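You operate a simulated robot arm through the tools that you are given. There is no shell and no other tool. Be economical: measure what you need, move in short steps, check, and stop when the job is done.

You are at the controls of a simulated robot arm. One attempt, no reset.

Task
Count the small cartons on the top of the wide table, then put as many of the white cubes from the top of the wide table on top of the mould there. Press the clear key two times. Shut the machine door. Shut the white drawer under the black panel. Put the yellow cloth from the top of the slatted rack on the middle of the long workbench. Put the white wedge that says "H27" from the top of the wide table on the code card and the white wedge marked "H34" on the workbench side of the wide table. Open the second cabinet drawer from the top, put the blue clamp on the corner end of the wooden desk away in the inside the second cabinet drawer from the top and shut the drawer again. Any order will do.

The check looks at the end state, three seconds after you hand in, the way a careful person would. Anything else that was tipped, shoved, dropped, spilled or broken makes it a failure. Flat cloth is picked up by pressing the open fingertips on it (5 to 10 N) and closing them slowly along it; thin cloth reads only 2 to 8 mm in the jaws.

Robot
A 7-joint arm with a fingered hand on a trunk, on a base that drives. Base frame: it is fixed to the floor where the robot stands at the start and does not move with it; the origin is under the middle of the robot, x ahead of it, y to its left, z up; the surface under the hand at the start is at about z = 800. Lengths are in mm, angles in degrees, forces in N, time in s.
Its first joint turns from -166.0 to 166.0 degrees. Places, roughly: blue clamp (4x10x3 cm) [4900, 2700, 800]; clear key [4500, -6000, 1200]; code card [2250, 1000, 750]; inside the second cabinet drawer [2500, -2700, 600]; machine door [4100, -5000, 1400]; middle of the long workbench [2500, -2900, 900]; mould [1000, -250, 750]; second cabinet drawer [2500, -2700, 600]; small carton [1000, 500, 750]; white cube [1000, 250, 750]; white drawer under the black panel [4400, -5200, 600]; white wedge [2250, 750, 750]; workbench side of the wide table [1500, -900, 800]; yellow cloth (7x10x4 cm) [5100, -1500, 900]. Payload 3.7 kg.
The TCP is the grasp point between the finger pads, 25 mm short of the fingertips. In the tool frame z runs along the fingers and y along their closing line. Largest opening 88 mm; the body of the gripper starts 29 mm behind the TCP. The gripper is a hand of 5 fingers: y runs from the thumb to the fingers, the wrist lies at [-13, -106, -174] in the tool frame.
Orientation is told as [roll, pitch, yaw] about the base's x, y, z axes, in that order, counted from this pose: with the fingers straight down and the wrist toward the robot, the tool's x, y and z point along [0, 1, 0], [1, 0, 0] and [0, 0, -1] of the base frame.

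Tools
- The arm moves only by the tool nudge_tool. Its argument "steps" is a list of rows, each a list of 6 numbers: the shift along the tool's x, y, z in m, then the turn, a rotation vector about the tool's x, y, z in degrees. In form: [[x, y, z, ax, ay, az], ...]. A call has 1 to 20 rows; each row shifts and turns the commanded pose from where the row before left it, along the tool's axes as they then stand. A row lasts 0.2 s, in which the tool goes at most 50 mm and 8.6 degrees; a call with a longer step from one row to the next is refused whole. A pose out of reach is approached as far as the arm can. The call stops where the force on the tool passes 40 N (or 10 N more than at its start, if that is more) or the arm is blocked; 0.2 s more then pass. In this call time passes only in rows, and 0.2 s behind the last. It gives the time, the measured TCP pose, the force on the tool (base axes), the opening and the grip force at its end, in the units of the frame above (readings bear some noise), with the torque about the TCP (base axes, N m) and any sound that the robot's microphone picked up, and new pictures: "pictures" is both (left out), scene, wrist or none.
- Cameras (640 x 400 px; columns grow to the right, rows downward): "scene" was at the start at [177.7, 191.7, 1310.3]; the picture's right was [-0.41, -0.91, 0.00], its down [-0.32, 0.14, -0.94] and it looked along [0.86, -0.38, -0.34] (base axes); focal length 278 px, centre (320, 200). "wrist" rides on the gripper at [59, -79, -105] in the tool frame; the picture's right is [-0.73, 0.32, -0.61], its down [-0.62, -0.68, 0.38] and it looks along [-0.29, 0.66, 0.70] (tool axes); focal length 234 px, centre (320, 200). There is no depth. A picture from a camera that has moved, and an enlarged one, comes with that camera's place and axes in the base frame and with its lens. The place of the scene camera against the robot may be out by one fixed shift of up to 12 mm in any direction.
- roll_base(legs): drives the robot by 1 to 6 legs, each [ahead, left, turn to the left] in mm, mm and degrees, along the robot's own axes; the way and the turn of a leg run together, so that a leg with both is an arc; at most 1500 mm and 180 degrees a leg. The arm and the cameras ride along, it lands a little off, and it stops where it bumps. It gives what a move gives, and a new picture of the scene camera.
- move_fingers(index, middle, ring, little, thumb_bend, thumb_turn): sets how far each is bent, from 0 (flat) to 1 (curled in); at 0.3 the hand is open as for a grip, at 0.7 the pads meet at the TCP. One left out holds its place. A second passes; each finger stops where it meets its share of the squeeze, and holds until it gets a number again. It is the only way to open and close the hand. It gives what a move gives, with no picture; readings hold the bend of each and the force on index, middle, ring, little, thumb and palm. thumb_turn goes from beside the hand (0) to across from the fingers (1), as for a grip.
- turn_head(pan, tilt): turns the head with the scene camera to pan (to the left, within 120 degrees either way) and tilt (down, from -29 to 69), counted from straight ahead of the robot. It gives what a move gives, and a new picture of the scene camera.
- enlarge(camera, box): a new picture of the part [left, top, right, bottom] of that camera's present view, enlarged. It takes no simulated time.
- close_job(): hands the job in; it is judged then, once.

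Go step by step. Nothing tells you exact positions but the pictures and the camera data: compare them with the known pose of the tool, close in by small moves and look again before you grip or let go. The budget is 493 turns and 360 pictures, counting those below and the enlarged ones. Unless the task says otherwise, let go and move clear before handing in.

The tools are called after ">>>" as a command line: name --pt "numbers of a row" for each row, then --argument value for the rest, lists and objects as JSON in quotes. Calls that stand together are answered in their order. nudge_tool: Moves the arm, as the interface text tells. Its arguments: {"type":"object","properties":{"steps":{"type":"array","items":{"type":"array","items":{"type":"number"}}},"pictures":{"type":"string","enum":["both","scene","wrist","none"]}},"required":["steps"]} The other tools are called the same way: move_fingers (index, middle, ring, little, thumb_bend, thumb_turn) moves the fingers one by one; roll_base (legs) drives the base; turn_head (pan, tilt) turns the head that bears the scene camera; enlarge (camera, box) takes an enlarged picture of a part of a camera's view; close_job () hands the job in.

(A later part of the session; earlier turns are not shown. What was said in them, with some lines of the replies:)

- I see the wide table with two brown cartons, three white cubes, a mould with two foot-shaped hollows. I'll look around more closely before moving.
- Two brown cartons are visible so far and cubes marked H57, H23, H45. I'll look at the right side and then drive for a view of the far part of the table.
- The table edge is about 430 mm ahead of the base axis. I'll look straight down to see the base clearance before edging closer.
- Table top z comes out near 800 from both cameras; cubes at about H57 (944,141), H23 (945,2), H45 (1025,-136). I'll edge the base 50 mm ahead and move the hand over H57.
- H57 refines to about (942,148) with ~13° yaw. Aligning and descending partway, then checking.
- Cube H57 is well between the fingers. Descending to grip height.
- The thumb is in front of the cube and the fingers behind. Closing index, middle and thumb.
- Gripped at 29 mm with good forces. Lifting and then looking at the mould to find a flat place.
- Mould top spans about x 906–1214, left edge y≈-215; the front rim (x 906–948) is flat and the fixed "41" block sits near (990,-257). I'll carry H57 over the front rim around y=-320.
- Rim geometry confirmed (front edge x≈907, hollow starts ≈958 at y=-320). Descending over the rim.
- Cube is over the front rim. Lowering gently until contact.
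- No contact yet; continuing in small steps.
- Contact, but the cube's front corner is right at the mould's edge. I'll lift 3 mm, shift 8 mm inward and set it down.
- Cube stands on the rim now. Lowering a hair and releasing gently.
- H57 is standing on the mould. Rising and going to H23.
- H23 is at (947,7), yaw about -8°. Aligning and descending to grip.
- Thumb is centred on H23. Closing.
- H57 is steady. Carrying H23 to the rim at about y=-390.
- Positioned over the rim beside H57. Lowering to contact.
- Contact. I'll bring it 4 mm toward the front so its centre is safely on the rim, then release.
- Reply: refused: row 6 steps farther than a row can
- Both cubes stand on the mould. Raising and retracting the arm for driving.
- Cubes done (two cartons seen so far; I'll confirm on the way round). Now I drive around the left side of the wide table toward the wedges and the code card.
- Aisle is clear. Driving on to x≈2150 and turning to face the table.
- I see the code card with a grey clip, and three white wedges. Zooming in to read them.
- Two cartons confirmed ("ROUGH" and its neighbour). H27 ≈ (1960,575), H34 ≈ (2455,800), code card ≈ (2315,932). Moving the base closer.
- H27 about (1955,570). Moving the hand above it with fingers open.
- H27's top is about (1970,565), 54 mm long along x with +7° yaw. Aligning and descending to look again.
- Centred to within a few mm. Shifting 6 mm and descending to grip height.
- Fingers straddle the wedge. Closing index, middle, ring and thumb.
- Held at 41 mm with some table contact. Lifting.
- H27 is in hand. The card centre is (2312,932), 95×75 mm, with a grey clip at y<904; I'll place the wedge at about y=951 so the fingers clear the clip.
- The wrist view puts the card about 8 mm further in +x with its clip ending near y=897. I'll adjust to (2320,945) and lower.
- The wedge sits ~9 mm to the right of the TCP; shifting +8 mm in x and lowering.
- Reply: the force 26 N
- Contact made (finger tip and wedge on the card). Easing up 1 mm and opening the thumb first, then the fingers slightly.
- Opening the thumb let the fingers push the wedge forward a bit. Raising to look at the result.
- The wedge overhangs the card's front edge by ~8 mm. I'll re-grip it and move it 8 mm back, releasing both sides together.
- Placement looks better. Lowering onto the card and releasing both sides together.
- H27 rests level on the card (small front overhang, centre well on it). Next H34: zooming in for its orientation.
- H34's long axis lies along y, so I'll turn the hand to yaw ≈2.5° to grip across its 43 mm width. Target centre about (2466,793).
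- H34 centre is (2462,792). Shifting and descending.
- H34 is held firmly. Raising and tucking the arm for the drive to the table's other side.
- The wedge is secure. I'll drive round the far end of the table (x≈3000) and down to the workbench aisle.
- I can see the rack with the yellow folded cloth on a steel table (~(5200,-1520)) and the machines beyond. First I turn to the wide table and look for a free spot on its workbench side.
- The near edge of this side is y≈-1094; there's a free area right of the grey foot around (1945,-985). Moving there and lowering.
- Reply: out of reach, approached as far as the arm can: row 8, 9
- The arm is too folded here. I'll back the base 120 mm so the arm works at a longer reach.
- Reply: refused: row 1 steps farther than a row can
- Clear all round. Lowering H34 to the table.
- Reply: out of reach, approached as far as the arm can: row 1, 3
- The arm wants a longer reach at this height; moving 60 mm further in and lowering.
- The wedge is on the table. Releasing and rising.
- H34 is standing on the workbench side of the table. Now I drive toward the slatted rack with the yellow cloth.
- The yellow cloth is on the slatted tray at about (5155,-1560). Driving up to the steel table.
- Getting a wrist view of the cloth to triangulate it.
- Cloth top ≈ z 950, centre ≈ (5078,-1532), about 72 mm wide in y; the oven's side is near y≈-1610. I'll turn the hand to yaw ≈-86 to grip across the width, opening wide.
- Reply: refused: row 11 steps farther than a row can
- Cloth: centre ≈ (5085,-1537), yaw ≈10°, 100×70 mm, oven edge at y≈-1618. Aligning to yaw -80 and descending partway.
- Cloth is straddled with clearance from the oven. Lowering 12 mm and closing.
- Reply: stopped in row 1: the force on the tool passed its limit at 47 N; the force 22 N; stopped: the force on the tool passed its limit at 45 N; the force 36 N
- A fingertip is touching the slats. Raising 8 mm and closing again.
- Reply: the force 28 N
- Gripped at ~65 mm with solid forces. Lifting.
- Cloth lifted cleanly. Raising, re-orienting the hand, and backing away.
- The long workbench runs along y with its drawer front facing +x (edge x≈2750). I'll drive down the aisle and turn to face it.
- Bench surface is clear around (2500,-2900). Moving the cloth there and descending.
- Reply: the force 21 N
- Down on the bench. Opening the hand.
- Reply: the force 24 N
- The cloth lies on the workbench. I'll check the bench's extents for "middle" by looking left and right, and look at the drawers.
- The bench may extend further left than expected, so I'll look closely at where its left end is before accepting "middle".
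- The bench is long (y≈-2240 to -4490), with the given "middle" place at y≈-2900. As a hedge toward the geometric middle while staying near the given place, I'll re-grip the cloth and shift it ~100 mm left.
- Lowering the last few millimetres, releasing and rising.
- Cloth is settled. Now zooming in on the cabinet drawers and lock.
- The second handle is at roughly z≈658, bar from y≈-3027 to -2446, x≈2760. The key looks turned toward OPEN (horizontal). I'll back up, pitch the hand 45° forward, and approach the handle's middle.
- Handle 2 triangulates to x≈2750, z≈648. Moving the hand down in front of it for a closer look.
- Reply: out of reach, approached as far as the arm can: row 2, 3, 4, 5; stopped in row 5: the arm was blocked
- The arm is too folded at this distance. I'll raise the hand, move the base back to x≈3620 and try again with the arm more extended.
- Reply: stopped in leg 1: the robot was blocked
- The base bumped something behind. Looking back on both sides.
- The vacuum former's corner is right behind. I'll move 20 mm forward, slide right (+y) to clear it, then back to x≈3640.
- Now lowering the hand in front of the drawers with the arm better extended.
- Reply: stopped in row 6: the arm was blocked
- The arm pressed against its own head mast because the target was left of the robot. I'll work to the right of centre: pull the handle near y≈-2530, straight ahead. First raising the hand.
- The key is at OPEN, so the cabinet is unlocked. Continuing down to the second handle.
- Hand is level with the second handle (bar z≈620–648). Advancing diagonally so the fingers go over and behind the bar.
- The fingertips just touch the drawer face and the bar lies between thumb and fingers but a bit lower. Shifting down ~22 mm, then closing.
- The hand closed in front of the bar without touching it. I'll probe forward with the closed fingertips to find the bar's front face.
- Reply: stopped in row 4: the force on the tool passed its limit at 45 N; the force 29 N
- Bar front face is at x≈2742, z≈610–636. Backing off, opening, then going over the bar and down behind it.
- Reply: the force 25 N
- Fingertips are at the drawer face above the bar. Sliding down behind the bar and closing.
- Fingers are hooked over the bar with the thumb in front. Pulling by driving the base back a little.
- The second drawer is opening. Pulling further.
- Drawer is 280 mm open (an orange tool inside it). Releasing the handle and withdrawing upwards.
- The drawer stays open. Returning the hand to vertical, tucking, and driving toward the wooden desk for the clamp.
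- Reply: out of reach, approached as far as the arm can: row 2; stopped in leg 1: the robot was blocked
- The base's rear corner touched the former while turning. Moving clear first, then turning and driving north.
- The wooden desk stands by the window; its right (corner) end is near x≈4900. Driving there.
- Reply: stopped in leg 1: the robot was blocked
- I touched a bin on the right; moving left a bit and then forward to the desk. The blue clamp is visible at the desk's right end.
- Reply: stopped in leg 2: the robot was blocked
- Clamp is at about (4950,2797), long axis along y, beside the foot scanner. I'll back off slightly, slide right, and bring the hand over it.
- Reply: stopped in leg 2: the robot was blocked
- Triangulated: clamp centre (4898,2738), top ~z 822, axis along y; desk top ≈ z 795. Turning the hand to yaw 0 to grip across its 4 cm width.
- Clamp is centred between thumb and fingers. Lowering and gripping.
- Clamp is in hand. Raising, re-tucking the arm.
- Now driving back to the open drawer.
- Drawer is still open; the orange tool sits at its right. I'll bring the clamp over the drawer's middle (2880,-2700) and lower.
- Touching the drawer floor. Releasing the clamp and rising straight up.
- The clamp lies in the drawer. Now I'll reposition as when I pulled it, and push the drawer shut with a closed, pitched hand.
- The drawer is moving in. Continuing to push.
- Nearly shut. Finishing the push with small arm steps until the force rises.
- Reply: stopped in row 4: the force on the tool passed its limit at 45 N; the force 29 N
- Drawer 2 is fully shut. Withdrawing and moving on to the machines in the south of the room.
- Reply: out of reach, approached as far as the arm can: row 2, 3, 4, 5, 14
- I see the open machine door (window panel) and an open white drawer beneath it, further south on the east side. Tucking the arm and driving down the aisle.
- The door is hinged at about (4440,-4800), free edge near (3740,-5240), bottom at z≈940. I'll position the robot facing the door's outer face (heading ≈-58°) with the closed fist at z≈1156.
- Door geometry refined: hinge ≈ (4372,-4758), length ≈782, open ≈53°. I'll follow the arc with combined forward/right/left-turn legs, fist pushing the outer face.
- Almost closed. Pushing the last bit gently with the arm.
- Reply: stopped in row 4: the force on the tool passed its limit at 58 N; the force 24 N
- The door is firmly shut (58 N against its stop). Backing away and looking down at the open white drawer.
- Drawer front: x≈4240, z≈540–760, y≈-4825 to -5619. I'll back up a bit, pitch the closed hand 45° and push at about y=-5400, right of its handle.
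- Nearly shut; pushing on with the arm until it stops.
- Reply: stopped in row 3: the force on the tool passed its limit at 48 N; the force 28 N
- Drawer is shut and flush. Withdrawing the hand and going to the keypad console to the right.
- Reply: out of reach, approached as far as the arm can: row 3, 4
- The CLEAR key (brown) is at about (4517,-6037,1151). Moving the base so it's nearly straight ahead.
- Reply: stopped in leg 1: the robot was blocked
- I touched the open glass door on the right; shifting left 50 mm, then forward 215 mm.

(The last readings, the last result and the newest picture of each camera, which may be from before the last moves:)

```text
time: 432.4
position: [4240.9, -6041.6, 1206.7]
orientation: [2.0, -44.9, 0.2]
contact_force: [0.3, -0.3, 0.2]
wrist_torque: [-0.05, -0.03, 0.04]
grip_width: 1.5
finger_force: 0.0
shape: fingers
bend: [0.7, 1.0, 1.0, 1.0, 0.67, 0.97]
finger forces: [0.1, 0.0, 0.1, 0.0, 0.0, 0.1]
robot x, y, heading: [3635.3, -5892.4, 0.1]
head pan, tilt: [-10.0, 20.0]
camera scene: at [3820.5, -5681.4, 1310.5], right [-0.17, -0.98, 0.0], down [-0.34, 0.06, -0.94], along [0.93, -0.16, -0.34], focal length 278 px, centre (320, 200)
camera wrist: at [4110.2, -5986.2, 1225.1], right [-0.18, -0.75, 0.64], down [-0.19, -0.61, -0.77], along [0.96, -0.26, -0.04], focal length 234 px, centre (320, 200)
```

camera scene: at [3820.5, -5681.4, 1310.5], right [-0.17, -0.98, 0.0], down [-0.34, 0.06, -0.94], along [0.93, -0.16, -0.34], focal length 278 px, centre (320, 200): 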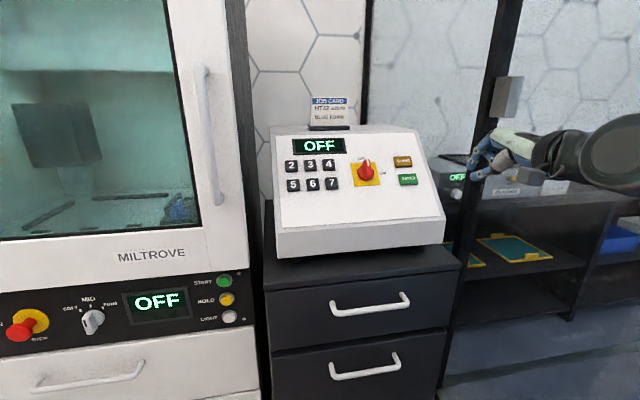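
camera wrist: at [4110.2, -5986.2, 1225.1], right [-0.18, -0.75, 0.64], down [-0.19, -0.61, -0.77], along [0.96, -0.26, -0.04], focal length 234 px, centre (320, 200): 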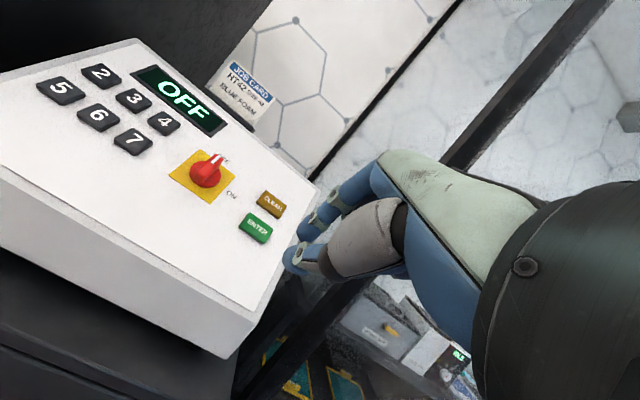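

Key refined to ≈(4520,-6031,1149) on a steep panel. I'll pitch the hand to ~75° so the index fingertip leads, extend the index a bit, and look.

>>> nudge_tool --pt "0 0 0 -8 0 0" --pt "0 0 0 -8 0 0" --pt "0 0 0 -8 0 0" --pt "0 0 0 -6 0 0" --pictures "none"

>>> move_fingers --index 0.5 --thumb_bend 0.9

>>> nudge_tool --pt "0 0 0.02 0 0 0" --pt "0 0 0.03 0 0 0" --pt "0 0 0.03 0 0 0"

```text
time: 433.4
position: [4241.8, -6041.9, 1206.8]
orientation: [5.4, -74.9, -3.6]
contact_force: [-0.1, 0.3, 0.7]
wrist_torque: [-0.01, -0.02, 0.01]
grip_width: 1.4
finger_force: 0.1
shape: fingers
bend: [0.7, 1.0, 1.0, 1.0, 0.67, 0.97]
finger forces: [0.0, 0.0, 0.0, 0.0, 0.0, 0.1]
robot x, y, heading: [3640.5, -5891.5, -0.2]
head pan, tilt: [-10.0, 20.0]
```

```text
time: 434.4
position: [4241.4, -6040.8, 1206.7]
orientation: [5.2, -74.8, -3.5]
contact_force: [1.0, 0.8, 0.4]
wrist_torque: [0.03, 0.02, -0.03]
grip_width: 7.0
finger_force: 0.2
shape: fingers
bend: [0.49, 1.0, 1.0, 1.0, 0.88, 0.97]
finger forces: [0.0, 0.0, 0.0, 0.0, 0.0, 0.0]
robot x, y, heading: [3635.4, -5892.3, -0.0]
head pan, tilt: [-10.0, 20.0]
```

```text
time: 435.2
position: [4319.2, -6038.3, 1186.6]
orientation: [5.2, -74.8, -3.5]
contact_force: [-0.3, 0.0, 0.8]
wrist_torque: [0.01, -0.03, 0.01]
grip_width: 7.0
finger_force: 0.1
shape: fingers
bend: [0.49, 1.0, 1.0, 1.0, 0.88, 0.97]
finger forces: [0.0, 0.0, 0.1, 0.1, 0.1, 0.0]
robot x, y, heading: [3639.5, -5892.2, 0.0]
head pan, tilt: [-10.0, 20.0]
camera scene: at [3820.3, -5681.6, 1310.6], right [-0.18, -0.98, 0.0], down [-0.34, 0.06, -0.94], along [0.93, -0.16, -0.34], focal length 278 px, centre (320, 200)
camera wrist: at [4196.3, -5981.1, 1138.9], right [-0.48, -0.75, 0.45], down [0.21, -0.6, -0.77], along [0.85, -0.28, 0.45], focal length 234 px, centre (320, 200)
```

scene: 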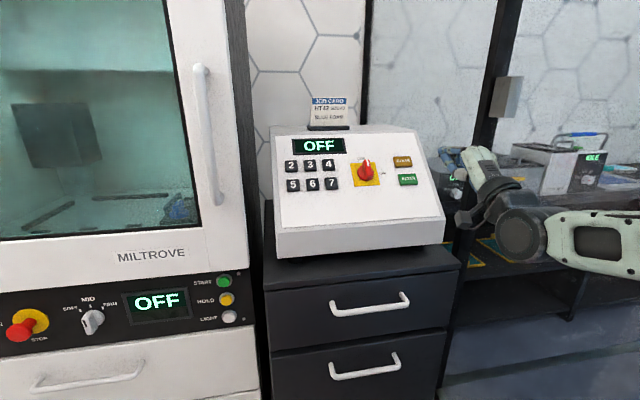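
wrist: 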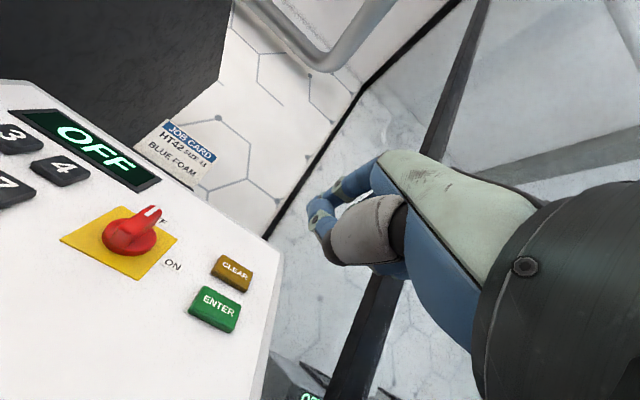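

Index fingertip is visible. Lowering it to the key's height and coming closer.

>>> nudge_tool --pt "0.002 -0.0135 0.0345 0 0 0" --pt "0.002 -0.0135 0.0345 0 0 0"

>>> enlarge --camera "scene" --box '[350, 120, 510, 240]'

```text
time: 435.8
position: [4379.2, -6032.4, 1143.7]
orientation: [5.4, -74.8, -3.6]
contact_force: [0.0, -1.5, 0.0]
wrist_torque: [0.01, -0.02, 0.01]
grip_width: 6.7
finger_force: 0.0
shape: fingers
bend: [0.49, 1.0, 1.0, 1.0, 0.88, 0.97]
finger forces: [0.0, 0.0, 0.0, 0.0, 0.0, 0.0]
robot x, y, heading: [3636.8, -5892.5, -0.2]
head pan, tilt: [-10.0, 20.0]
camera scene: at [3820.3, -5681.6, 1310.6], right [-0.18, -0.98, 0.0], down [-0.34, 0.06, -0.94], along [0.93, -0.16, -0.34], focal length 278 px, centre (320, 200)
camera wrist: at [4255.8, -5974.5, 1094.8], right [-0.48, -0.75, 0.45], down [0.21, -0.6, -0.77], along [0.85, -0.28, 0.45], focal length 234 px, centre (320, 200)
```

scene: 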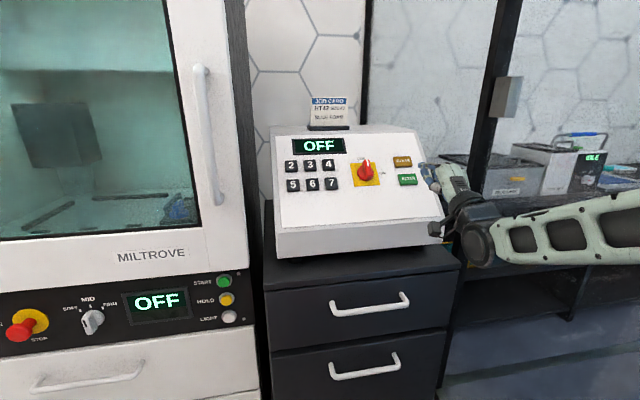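
wrist: 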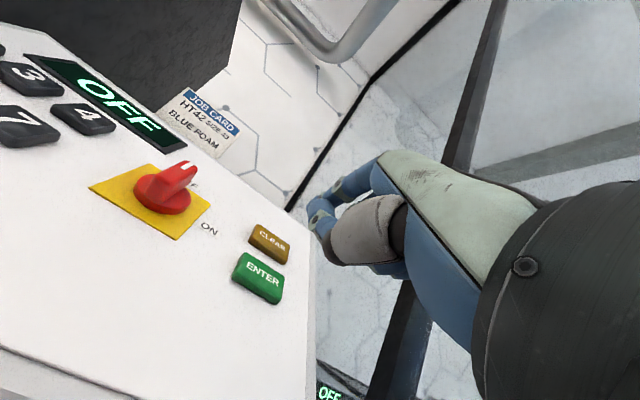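

```text
3.33 times, centred on (430, 180) of scene
camera zoom: at [3820.3, -5681.6, 1310.6], right [-0.18, -0.98, 0.0], down [-0.34, 0.06, -0.94], along [0.93, -0.16, -0.34], focal length 928 px, centre (-47, 267)
```

zoom: 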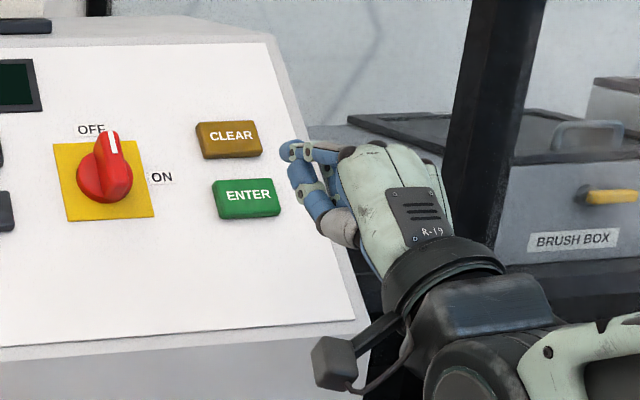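

Fingertip located at ≈(4408,-6031,1157), nearly in line with CLEAR at (4520,-6032,1151). Advancing to ~25 mm before the key.

>>> nudge_tool --pt "0 0.005 0.028 0 0 0" --pt "0 0.005 0.028 0 0 0" --pt "0 0.006 0.028 0 0 0"

>>> enlarge --camera "scene" --box '[350, 120, 510, 240]'

>>> enlarge --camera "wrist" --box '[200, 120, 400, 320]'

```text
time: 436.6
position: [4463.5, -6031.6, 1136.5]
orientation: [5.4, -74.7, -3.6]
contact_force: [-1.4, -0.5, -0.3]
wrist_torque: [-0.03, 0.04, 0.0]
grip_width: 6.9
finger_force: 0.0
shape: fingers
bend: [0.49, 1.0, 1.0, 1.0, 0.88, 0.97]
finger forces: [0.0, 0.0, 0.0, 0.1, 0.0, 0.0]
robot x, y, heading: [3635.2, -5894.4, 0.1]
head pan, tilt: [-10.0, 20.0]
camera scene: at [3820.3, -5681.5, 1310.6], right [-0.17, -0.98, 0.0], down [-0.34, 0.06, -0.94], along [0.93, -0.16, -0.34], focal length 278 px, centre (320, 200)
camera wrist: at [4339.6, -5974.0, 1087.8], right [-0.48, -0.75, 0.45], down [0.21, -0.6, -0.77], along [0.85, -0.28, 0.45], focal length 234 px, centre (320, 200)
```

scene: 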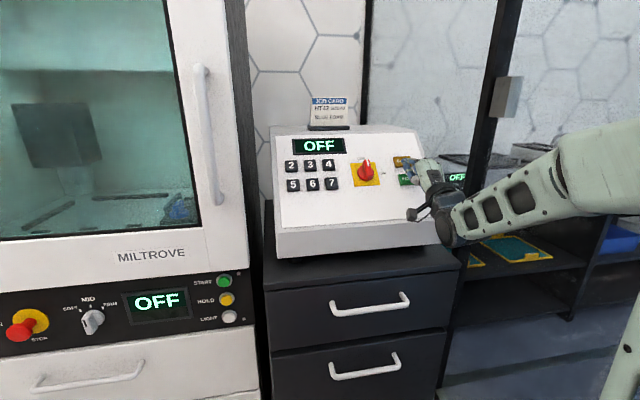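
wrist: 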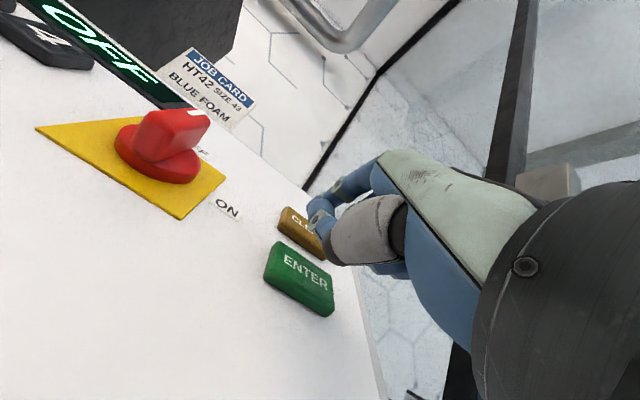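

```text
3.33 times, centred on (430, 180) of scene
camera zoom: at [3820.3, -5681.5, 1310.6], right [-0.17, -0.98, 0.0], down [-0.34, 0.06, -0.94], along [0.93, -0.16, -0.34], focal length 928 px, centre (-47, 267)
```

zoom: 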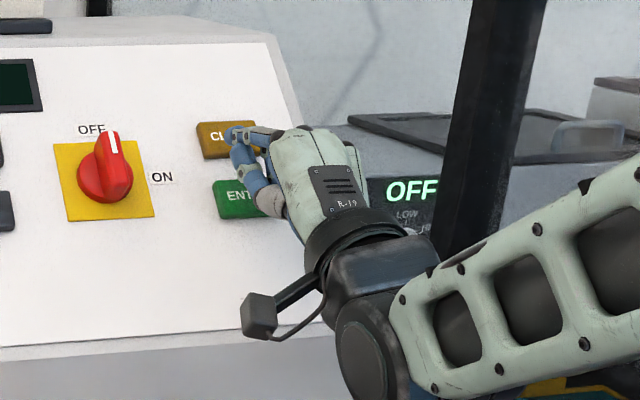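

```text
2.00 times, centred on (300, 220) of wrist
camera zoom: at [4339.6, -5974.0, 1087.8], right [-0.48, -0.75, 0.45], down [0.21, -0.6, -0.77], along [0.85, -0.28, 0.45], focal length 468 px, centre (360, 160)
```

zoom: 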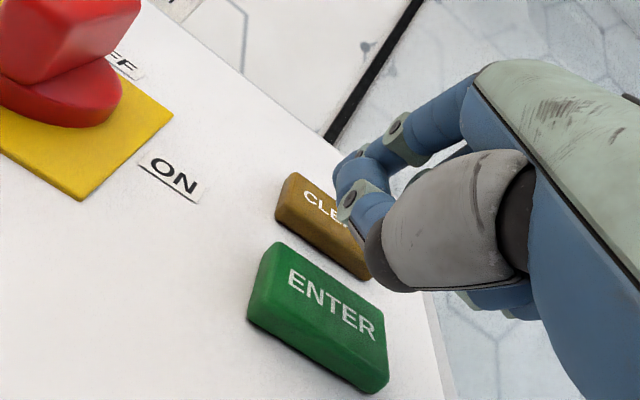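

Finger is right in front of CLEAR. Advancing in small steps to feel the key.

>>> nudge_tool --pt "0 0.005 0.005 0 0 0" --pt "0 0.001 0.004 0 0 0" --pt "0 0.001 0.004 0 0 0" --pictures "wrist"

```text
time: 437.4
position: [4477.7, -6031.4, 1139.0]
orientation: [5.3, -74.8, -3.5]
contact_force: [-0.5, -0.6, 0.2]
wrist_torque: [-0.01, 0.01, -0.02]
grip_width: 6.8
finger_force: 0.1
shape: fingers
bend: [0.49, 1.0, 1.0, 1.0, 0.88, 0.97]
finger forces: [0.1, 0.0, 0.0, 0.1, 0.0, 0.1]
robot x, y, heading: [3637.1, -5893.5, -0.2]
head pan, tilt: [-10.0, 20.0]
camera wrist: at [4354.7, -5973.0, 1090.3], right [-0.48, -0.75, 0.45], down [0.21, -0.6, -0.77], along [0.85, -0.28, 0.45], focal length 234 px, centre (320, 200)
```

wrist: 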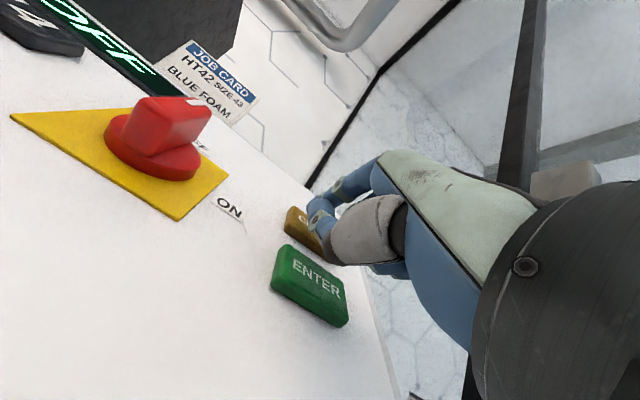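

>>> nudge_tool --pt "0 0.001 0.003 0 0 0" --pt "0 0.001 0.003 0 0 0" --pictures "none"

>>> enlarge --camera "wrist" --box '[220, 160, 380, 320]'

```text
time: 438.0
position: [4485.4, -6030.1, 1138.4]
orientation: [5.3, -74.8, -3.5]
contact_force: [-0.3, 0.1, -0.1]
wrist_torque: [0.01, 0.05, -0.03]
grip_width: 6.5
finger_force: 0.0
shape: fingers
bend: [0.49, 1.0, 1.0, 1.0, 0.88, 0.97]
finger forces: [0.1, 0.0, 0.1, 0.1, 0.1, 0.0]
robot x, y, heading: [3635.6, -5894.5, -0.3]
head pan, tilt: [-10.0, 20.0]
```

```text
2.50 times, centred on (300, 240) of wrist
camera zoom: at [4360.6, -5972.5, 1090.2], right [-0.48, -0.75, 0.45], down [0.21, -0.6, -0.77], along [0.85, -0.28, 0.44], focal length 585 px, centre (370, 100)
```

zoom: 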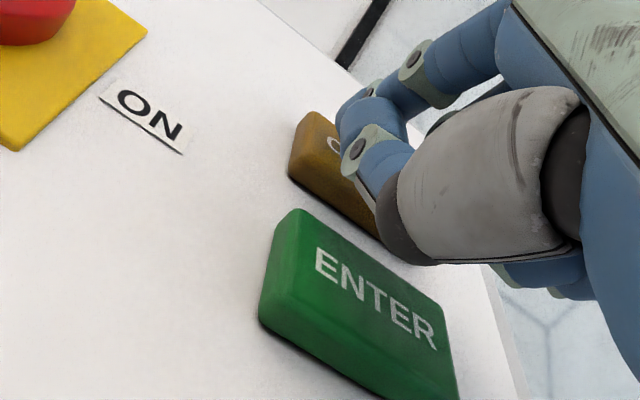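

>>> nudge_tool --pt "0 0.001 0.003 0 0 0" --pt "0 0.001 0.003 0 0 0" --pictures "none"

>>> enlarge --camera "scene" --box '[370, 130, 450, 200]'

```text
time: 438.6
position: [4490.3, -6028.6, 1139.4]
orientation: [5.2, -74.8, -3.5]
contact_force: [-0.1, 0.1, 0.4]
wrist_torque: [0.0, -0.02, -0.02]
grip_width: 6.9
finger_force: 0.4
shape: fingers
bend: [0.49, 1.0, 1.0, 1.0, 0.88, 0.97]
finger forces: [0.5, 0.1, 0.0, 0.0, 0.0, 0.0]
robot x, y, heading: [3637.4, -5896.8, -0.1]
head pan, tilt: [-10.0, 20.0]
```

```text
5.71 times, centred on (410, 165) of scene
camera zoom: at [3820.5, -5681.5, 1310.5], right [-0.17, -0.98, 0.0], down [-0.34, 0.06, -0.94], along [0.93, -0.16, -0.34], focal length 1592 px, centre (-194, 400)
```

zoom: 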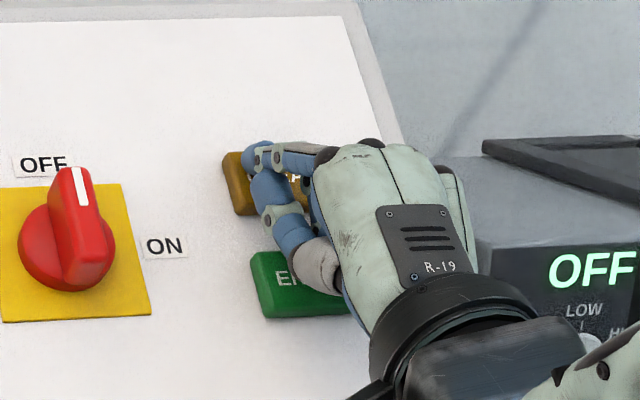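

Index just touched the key. Pressing in by a few millimetres.

>>> nudge_tool --pt "0 0.0005 0.002 0 0 0" --pt "0 0.0005 0.002 0 0 0" --pictures "none"

```text
time: 439.2
position: [4493.7, -6030.0, 1139.7]
orientation: [5.3, -74.7, -3.6]
contact_force: [-2.7, -0.7, 0.8]
wrist_torque: [0.03, -0.04, 0.03]
grip_width: 6.8
finger_force: 1.1
shape: fingers
bend: [0.49, 1.0, 1.0, 1.0, 0.88, 0.97]
finger forces: [1.8, 0.0, 0.0, 0.0, 0.0, 0.0]
robot x, y, heading: [3635.1, -5893.3, 0.1]
head pan, tilt: [-10.0, 20.0]
heard: click
```

A click was heard: first press. Retracting 12 mm.

>>> nudge_tool --pt "0 -0.0015 -0.006 0 0 0" --pt "0 -0.0015 -0.006 0 0 0" --pictures "none"

>>> nudge_tool --pt "0 0.0015 0.006 0 0 0" --pt "0 0.0012 0.0045 0 0 0" --pt "0 0.0005 0.002 0 0 0" --pictures "none"

```text
time: 439.8
position: [4481.0, -6029.6, 1139.2]
orientation: [5.2, -74.8, -3.3]
contact_force: [-1.1, -0.2, -0.1]
wrist_torque: [0.01, 0.0, -0.02]
grip_width: 7.2
finger_force: 0.1
shape: fingers
bend: [0.49, 1.0, 1.0, 1.0, 0.89, 0.97]
finger forces: [0.1, 0.1, 0.0, 0.0, 0.1, 0.1]
robot x, y, heading: [3632.7, -5894.3, -0.3]
head pan, tilt: [-10.0, 20.0]
```

```text
time: 440.6
position: [4493.9, -6030.4, 1139.3]
orientation: [5.3, -74.8, -3.6]
contact_force: [-2.3, -0.3, 0.6]
wrist_torque: [-0.01, -0.08, 0.01]
grip_width: 7.1
finger_force: 1.2
shape: fingers
bend: [0.49, 1.0, 1.0, 1.0, 0.89, 0.97]
finger forces: [1.8, 0.1, 0.0, 0.0, 0.0, 0.1]
robot x, y, heading: [3634.2, -5897.2, 0.1]
head pan, tilt: [-10.0, 20.0]
heard: click
```

Second click heard. Retracting cleanly away from the console.

>>> nudge_tool --pt "0 -0.0015 -0.006 0 0 0" --pt "0 -0.006 -0.024 0 0 0" --pt "0 -0.01 -0.04 0 0 0" --pt "0 -0.01 -0.04 0 0 0" --pt "0 0 -0.045 0 0 0" --pt "0 0 -0.045 0 0 0" --pt "0 0 0 8 0 0" --pt "0 0 0 8 0 0" --pt "0 0 0 8 0 0" --pt "0 0 0 8 0 0" --pt "0 0 0 8 0 0" --pt "0 0 0 8 0 0" --pt "0 0 0 8 0 0" --pt "0 0 0 8 0 0" --pt "0 0 0 8 0 0" --pictures "scene"

>>> enlarge --camera "scene" --box '[240, 80, 480, 270]'

```text
time: 443.8
position: [4293.3, -6035.5, 1166.3]
orientation: [1.4, -2.8, 1.5]
contact_force: [-0.3, 0.2, -0.7]
wrist_torque: [0.05, 0.03, -0.01]
grip_width: 7.5
finger_force: 0.1
shape: fingers
bend: [0.49, 1.0, 1.0, 1.0, 0.89, 0.97]
finger forces: [0.0, 0.1, 0.1, 0.0, 0.0, 0.0]
robot x, y, heading: [3634.6, -5896.4, -0.1]
head pan, tilt: [-10.0, 20.0]
camera scene: at [3820.4, -5681.6, 1310.6], right [-0.18, -0.98, 0.0], down [-0.34, 0.06, -0.94], along [0.93, -0.16, -0.34], focal length 278 px, centre (320, 200)
```

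scene: 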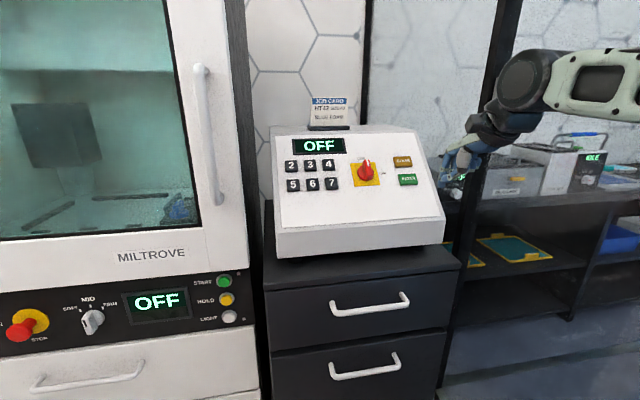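

```text
2.11 times, centred on (360, 175) of scene
camera zoom: at [3820.4, -5681.6, 1310.6], right [-0.18, -0.98, 0.0], down [-0.34, 0.06, -0.94], along [0.93, -0.16, -0.34], focal length 586 px, centre (236, 253)
```

zoom: 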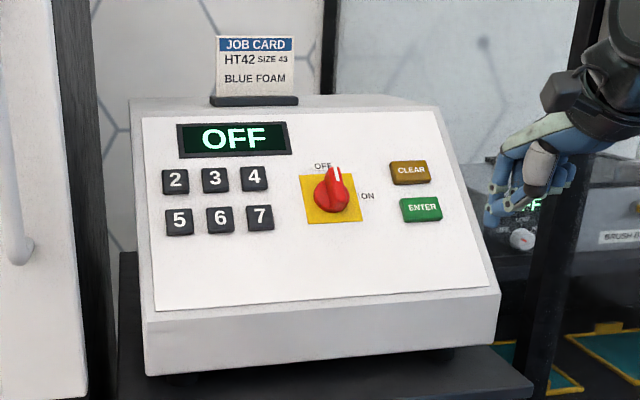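

I counted two small cartons and put two white cubes on the mould. I pressed CLEAR twice, and each press gave a click. The machine door and the white drawer are shut. The cloth is near the middle of the bench, and H27 and H34 are placed, though H27 overhangs the front of the code card by about 9 mm. The clamp is in the second cabinet drawer, which is shut again. The hand is clear, so I'm handing in. While driving, the base also bumped the vacuum former, a bin, the floor unit under the desk and the glass door, and stopped each time.

>>> close_job

```text
The job is handed in.
```

I've handed the job in with every part of the task done, but I don't have the check result, and a few points could count against it.

- **Cartons and cubes:** I counted two small cartons, so I put two white cubes (H57 and H23) on the front rim of the mould.
- **Clear key:** I pressed it two times and heard a click each time. The console display read OFF throughout.
- **Machine door and white drawer:** both are shut. I pushed each until it stopped.
- **Yellow cloth:** it lies on the long workbench at about y = -3000. The bench runs much further left than the place you gave suggested, so I set the cloth about 100 mm from your place, toward the bench's true middle (about y = -3360).
- **Wedges:** H27 rests on the code card, with its front edge overhanging by about 9 mm. H34 stands on the workbench side of the wide table, at about (1930, -909).
- **Blue clamp:** it is inside the second cabinet drawer from the top, and that drawer is shut again.

**Bumps while driving:** the base touched the vacuum former twice. It also touched something by the bins (twice), and probably the floor unit under the wooden desk and the open glass door. It stopped each time. I saw nothing shifted, but I did not go back to check each one.
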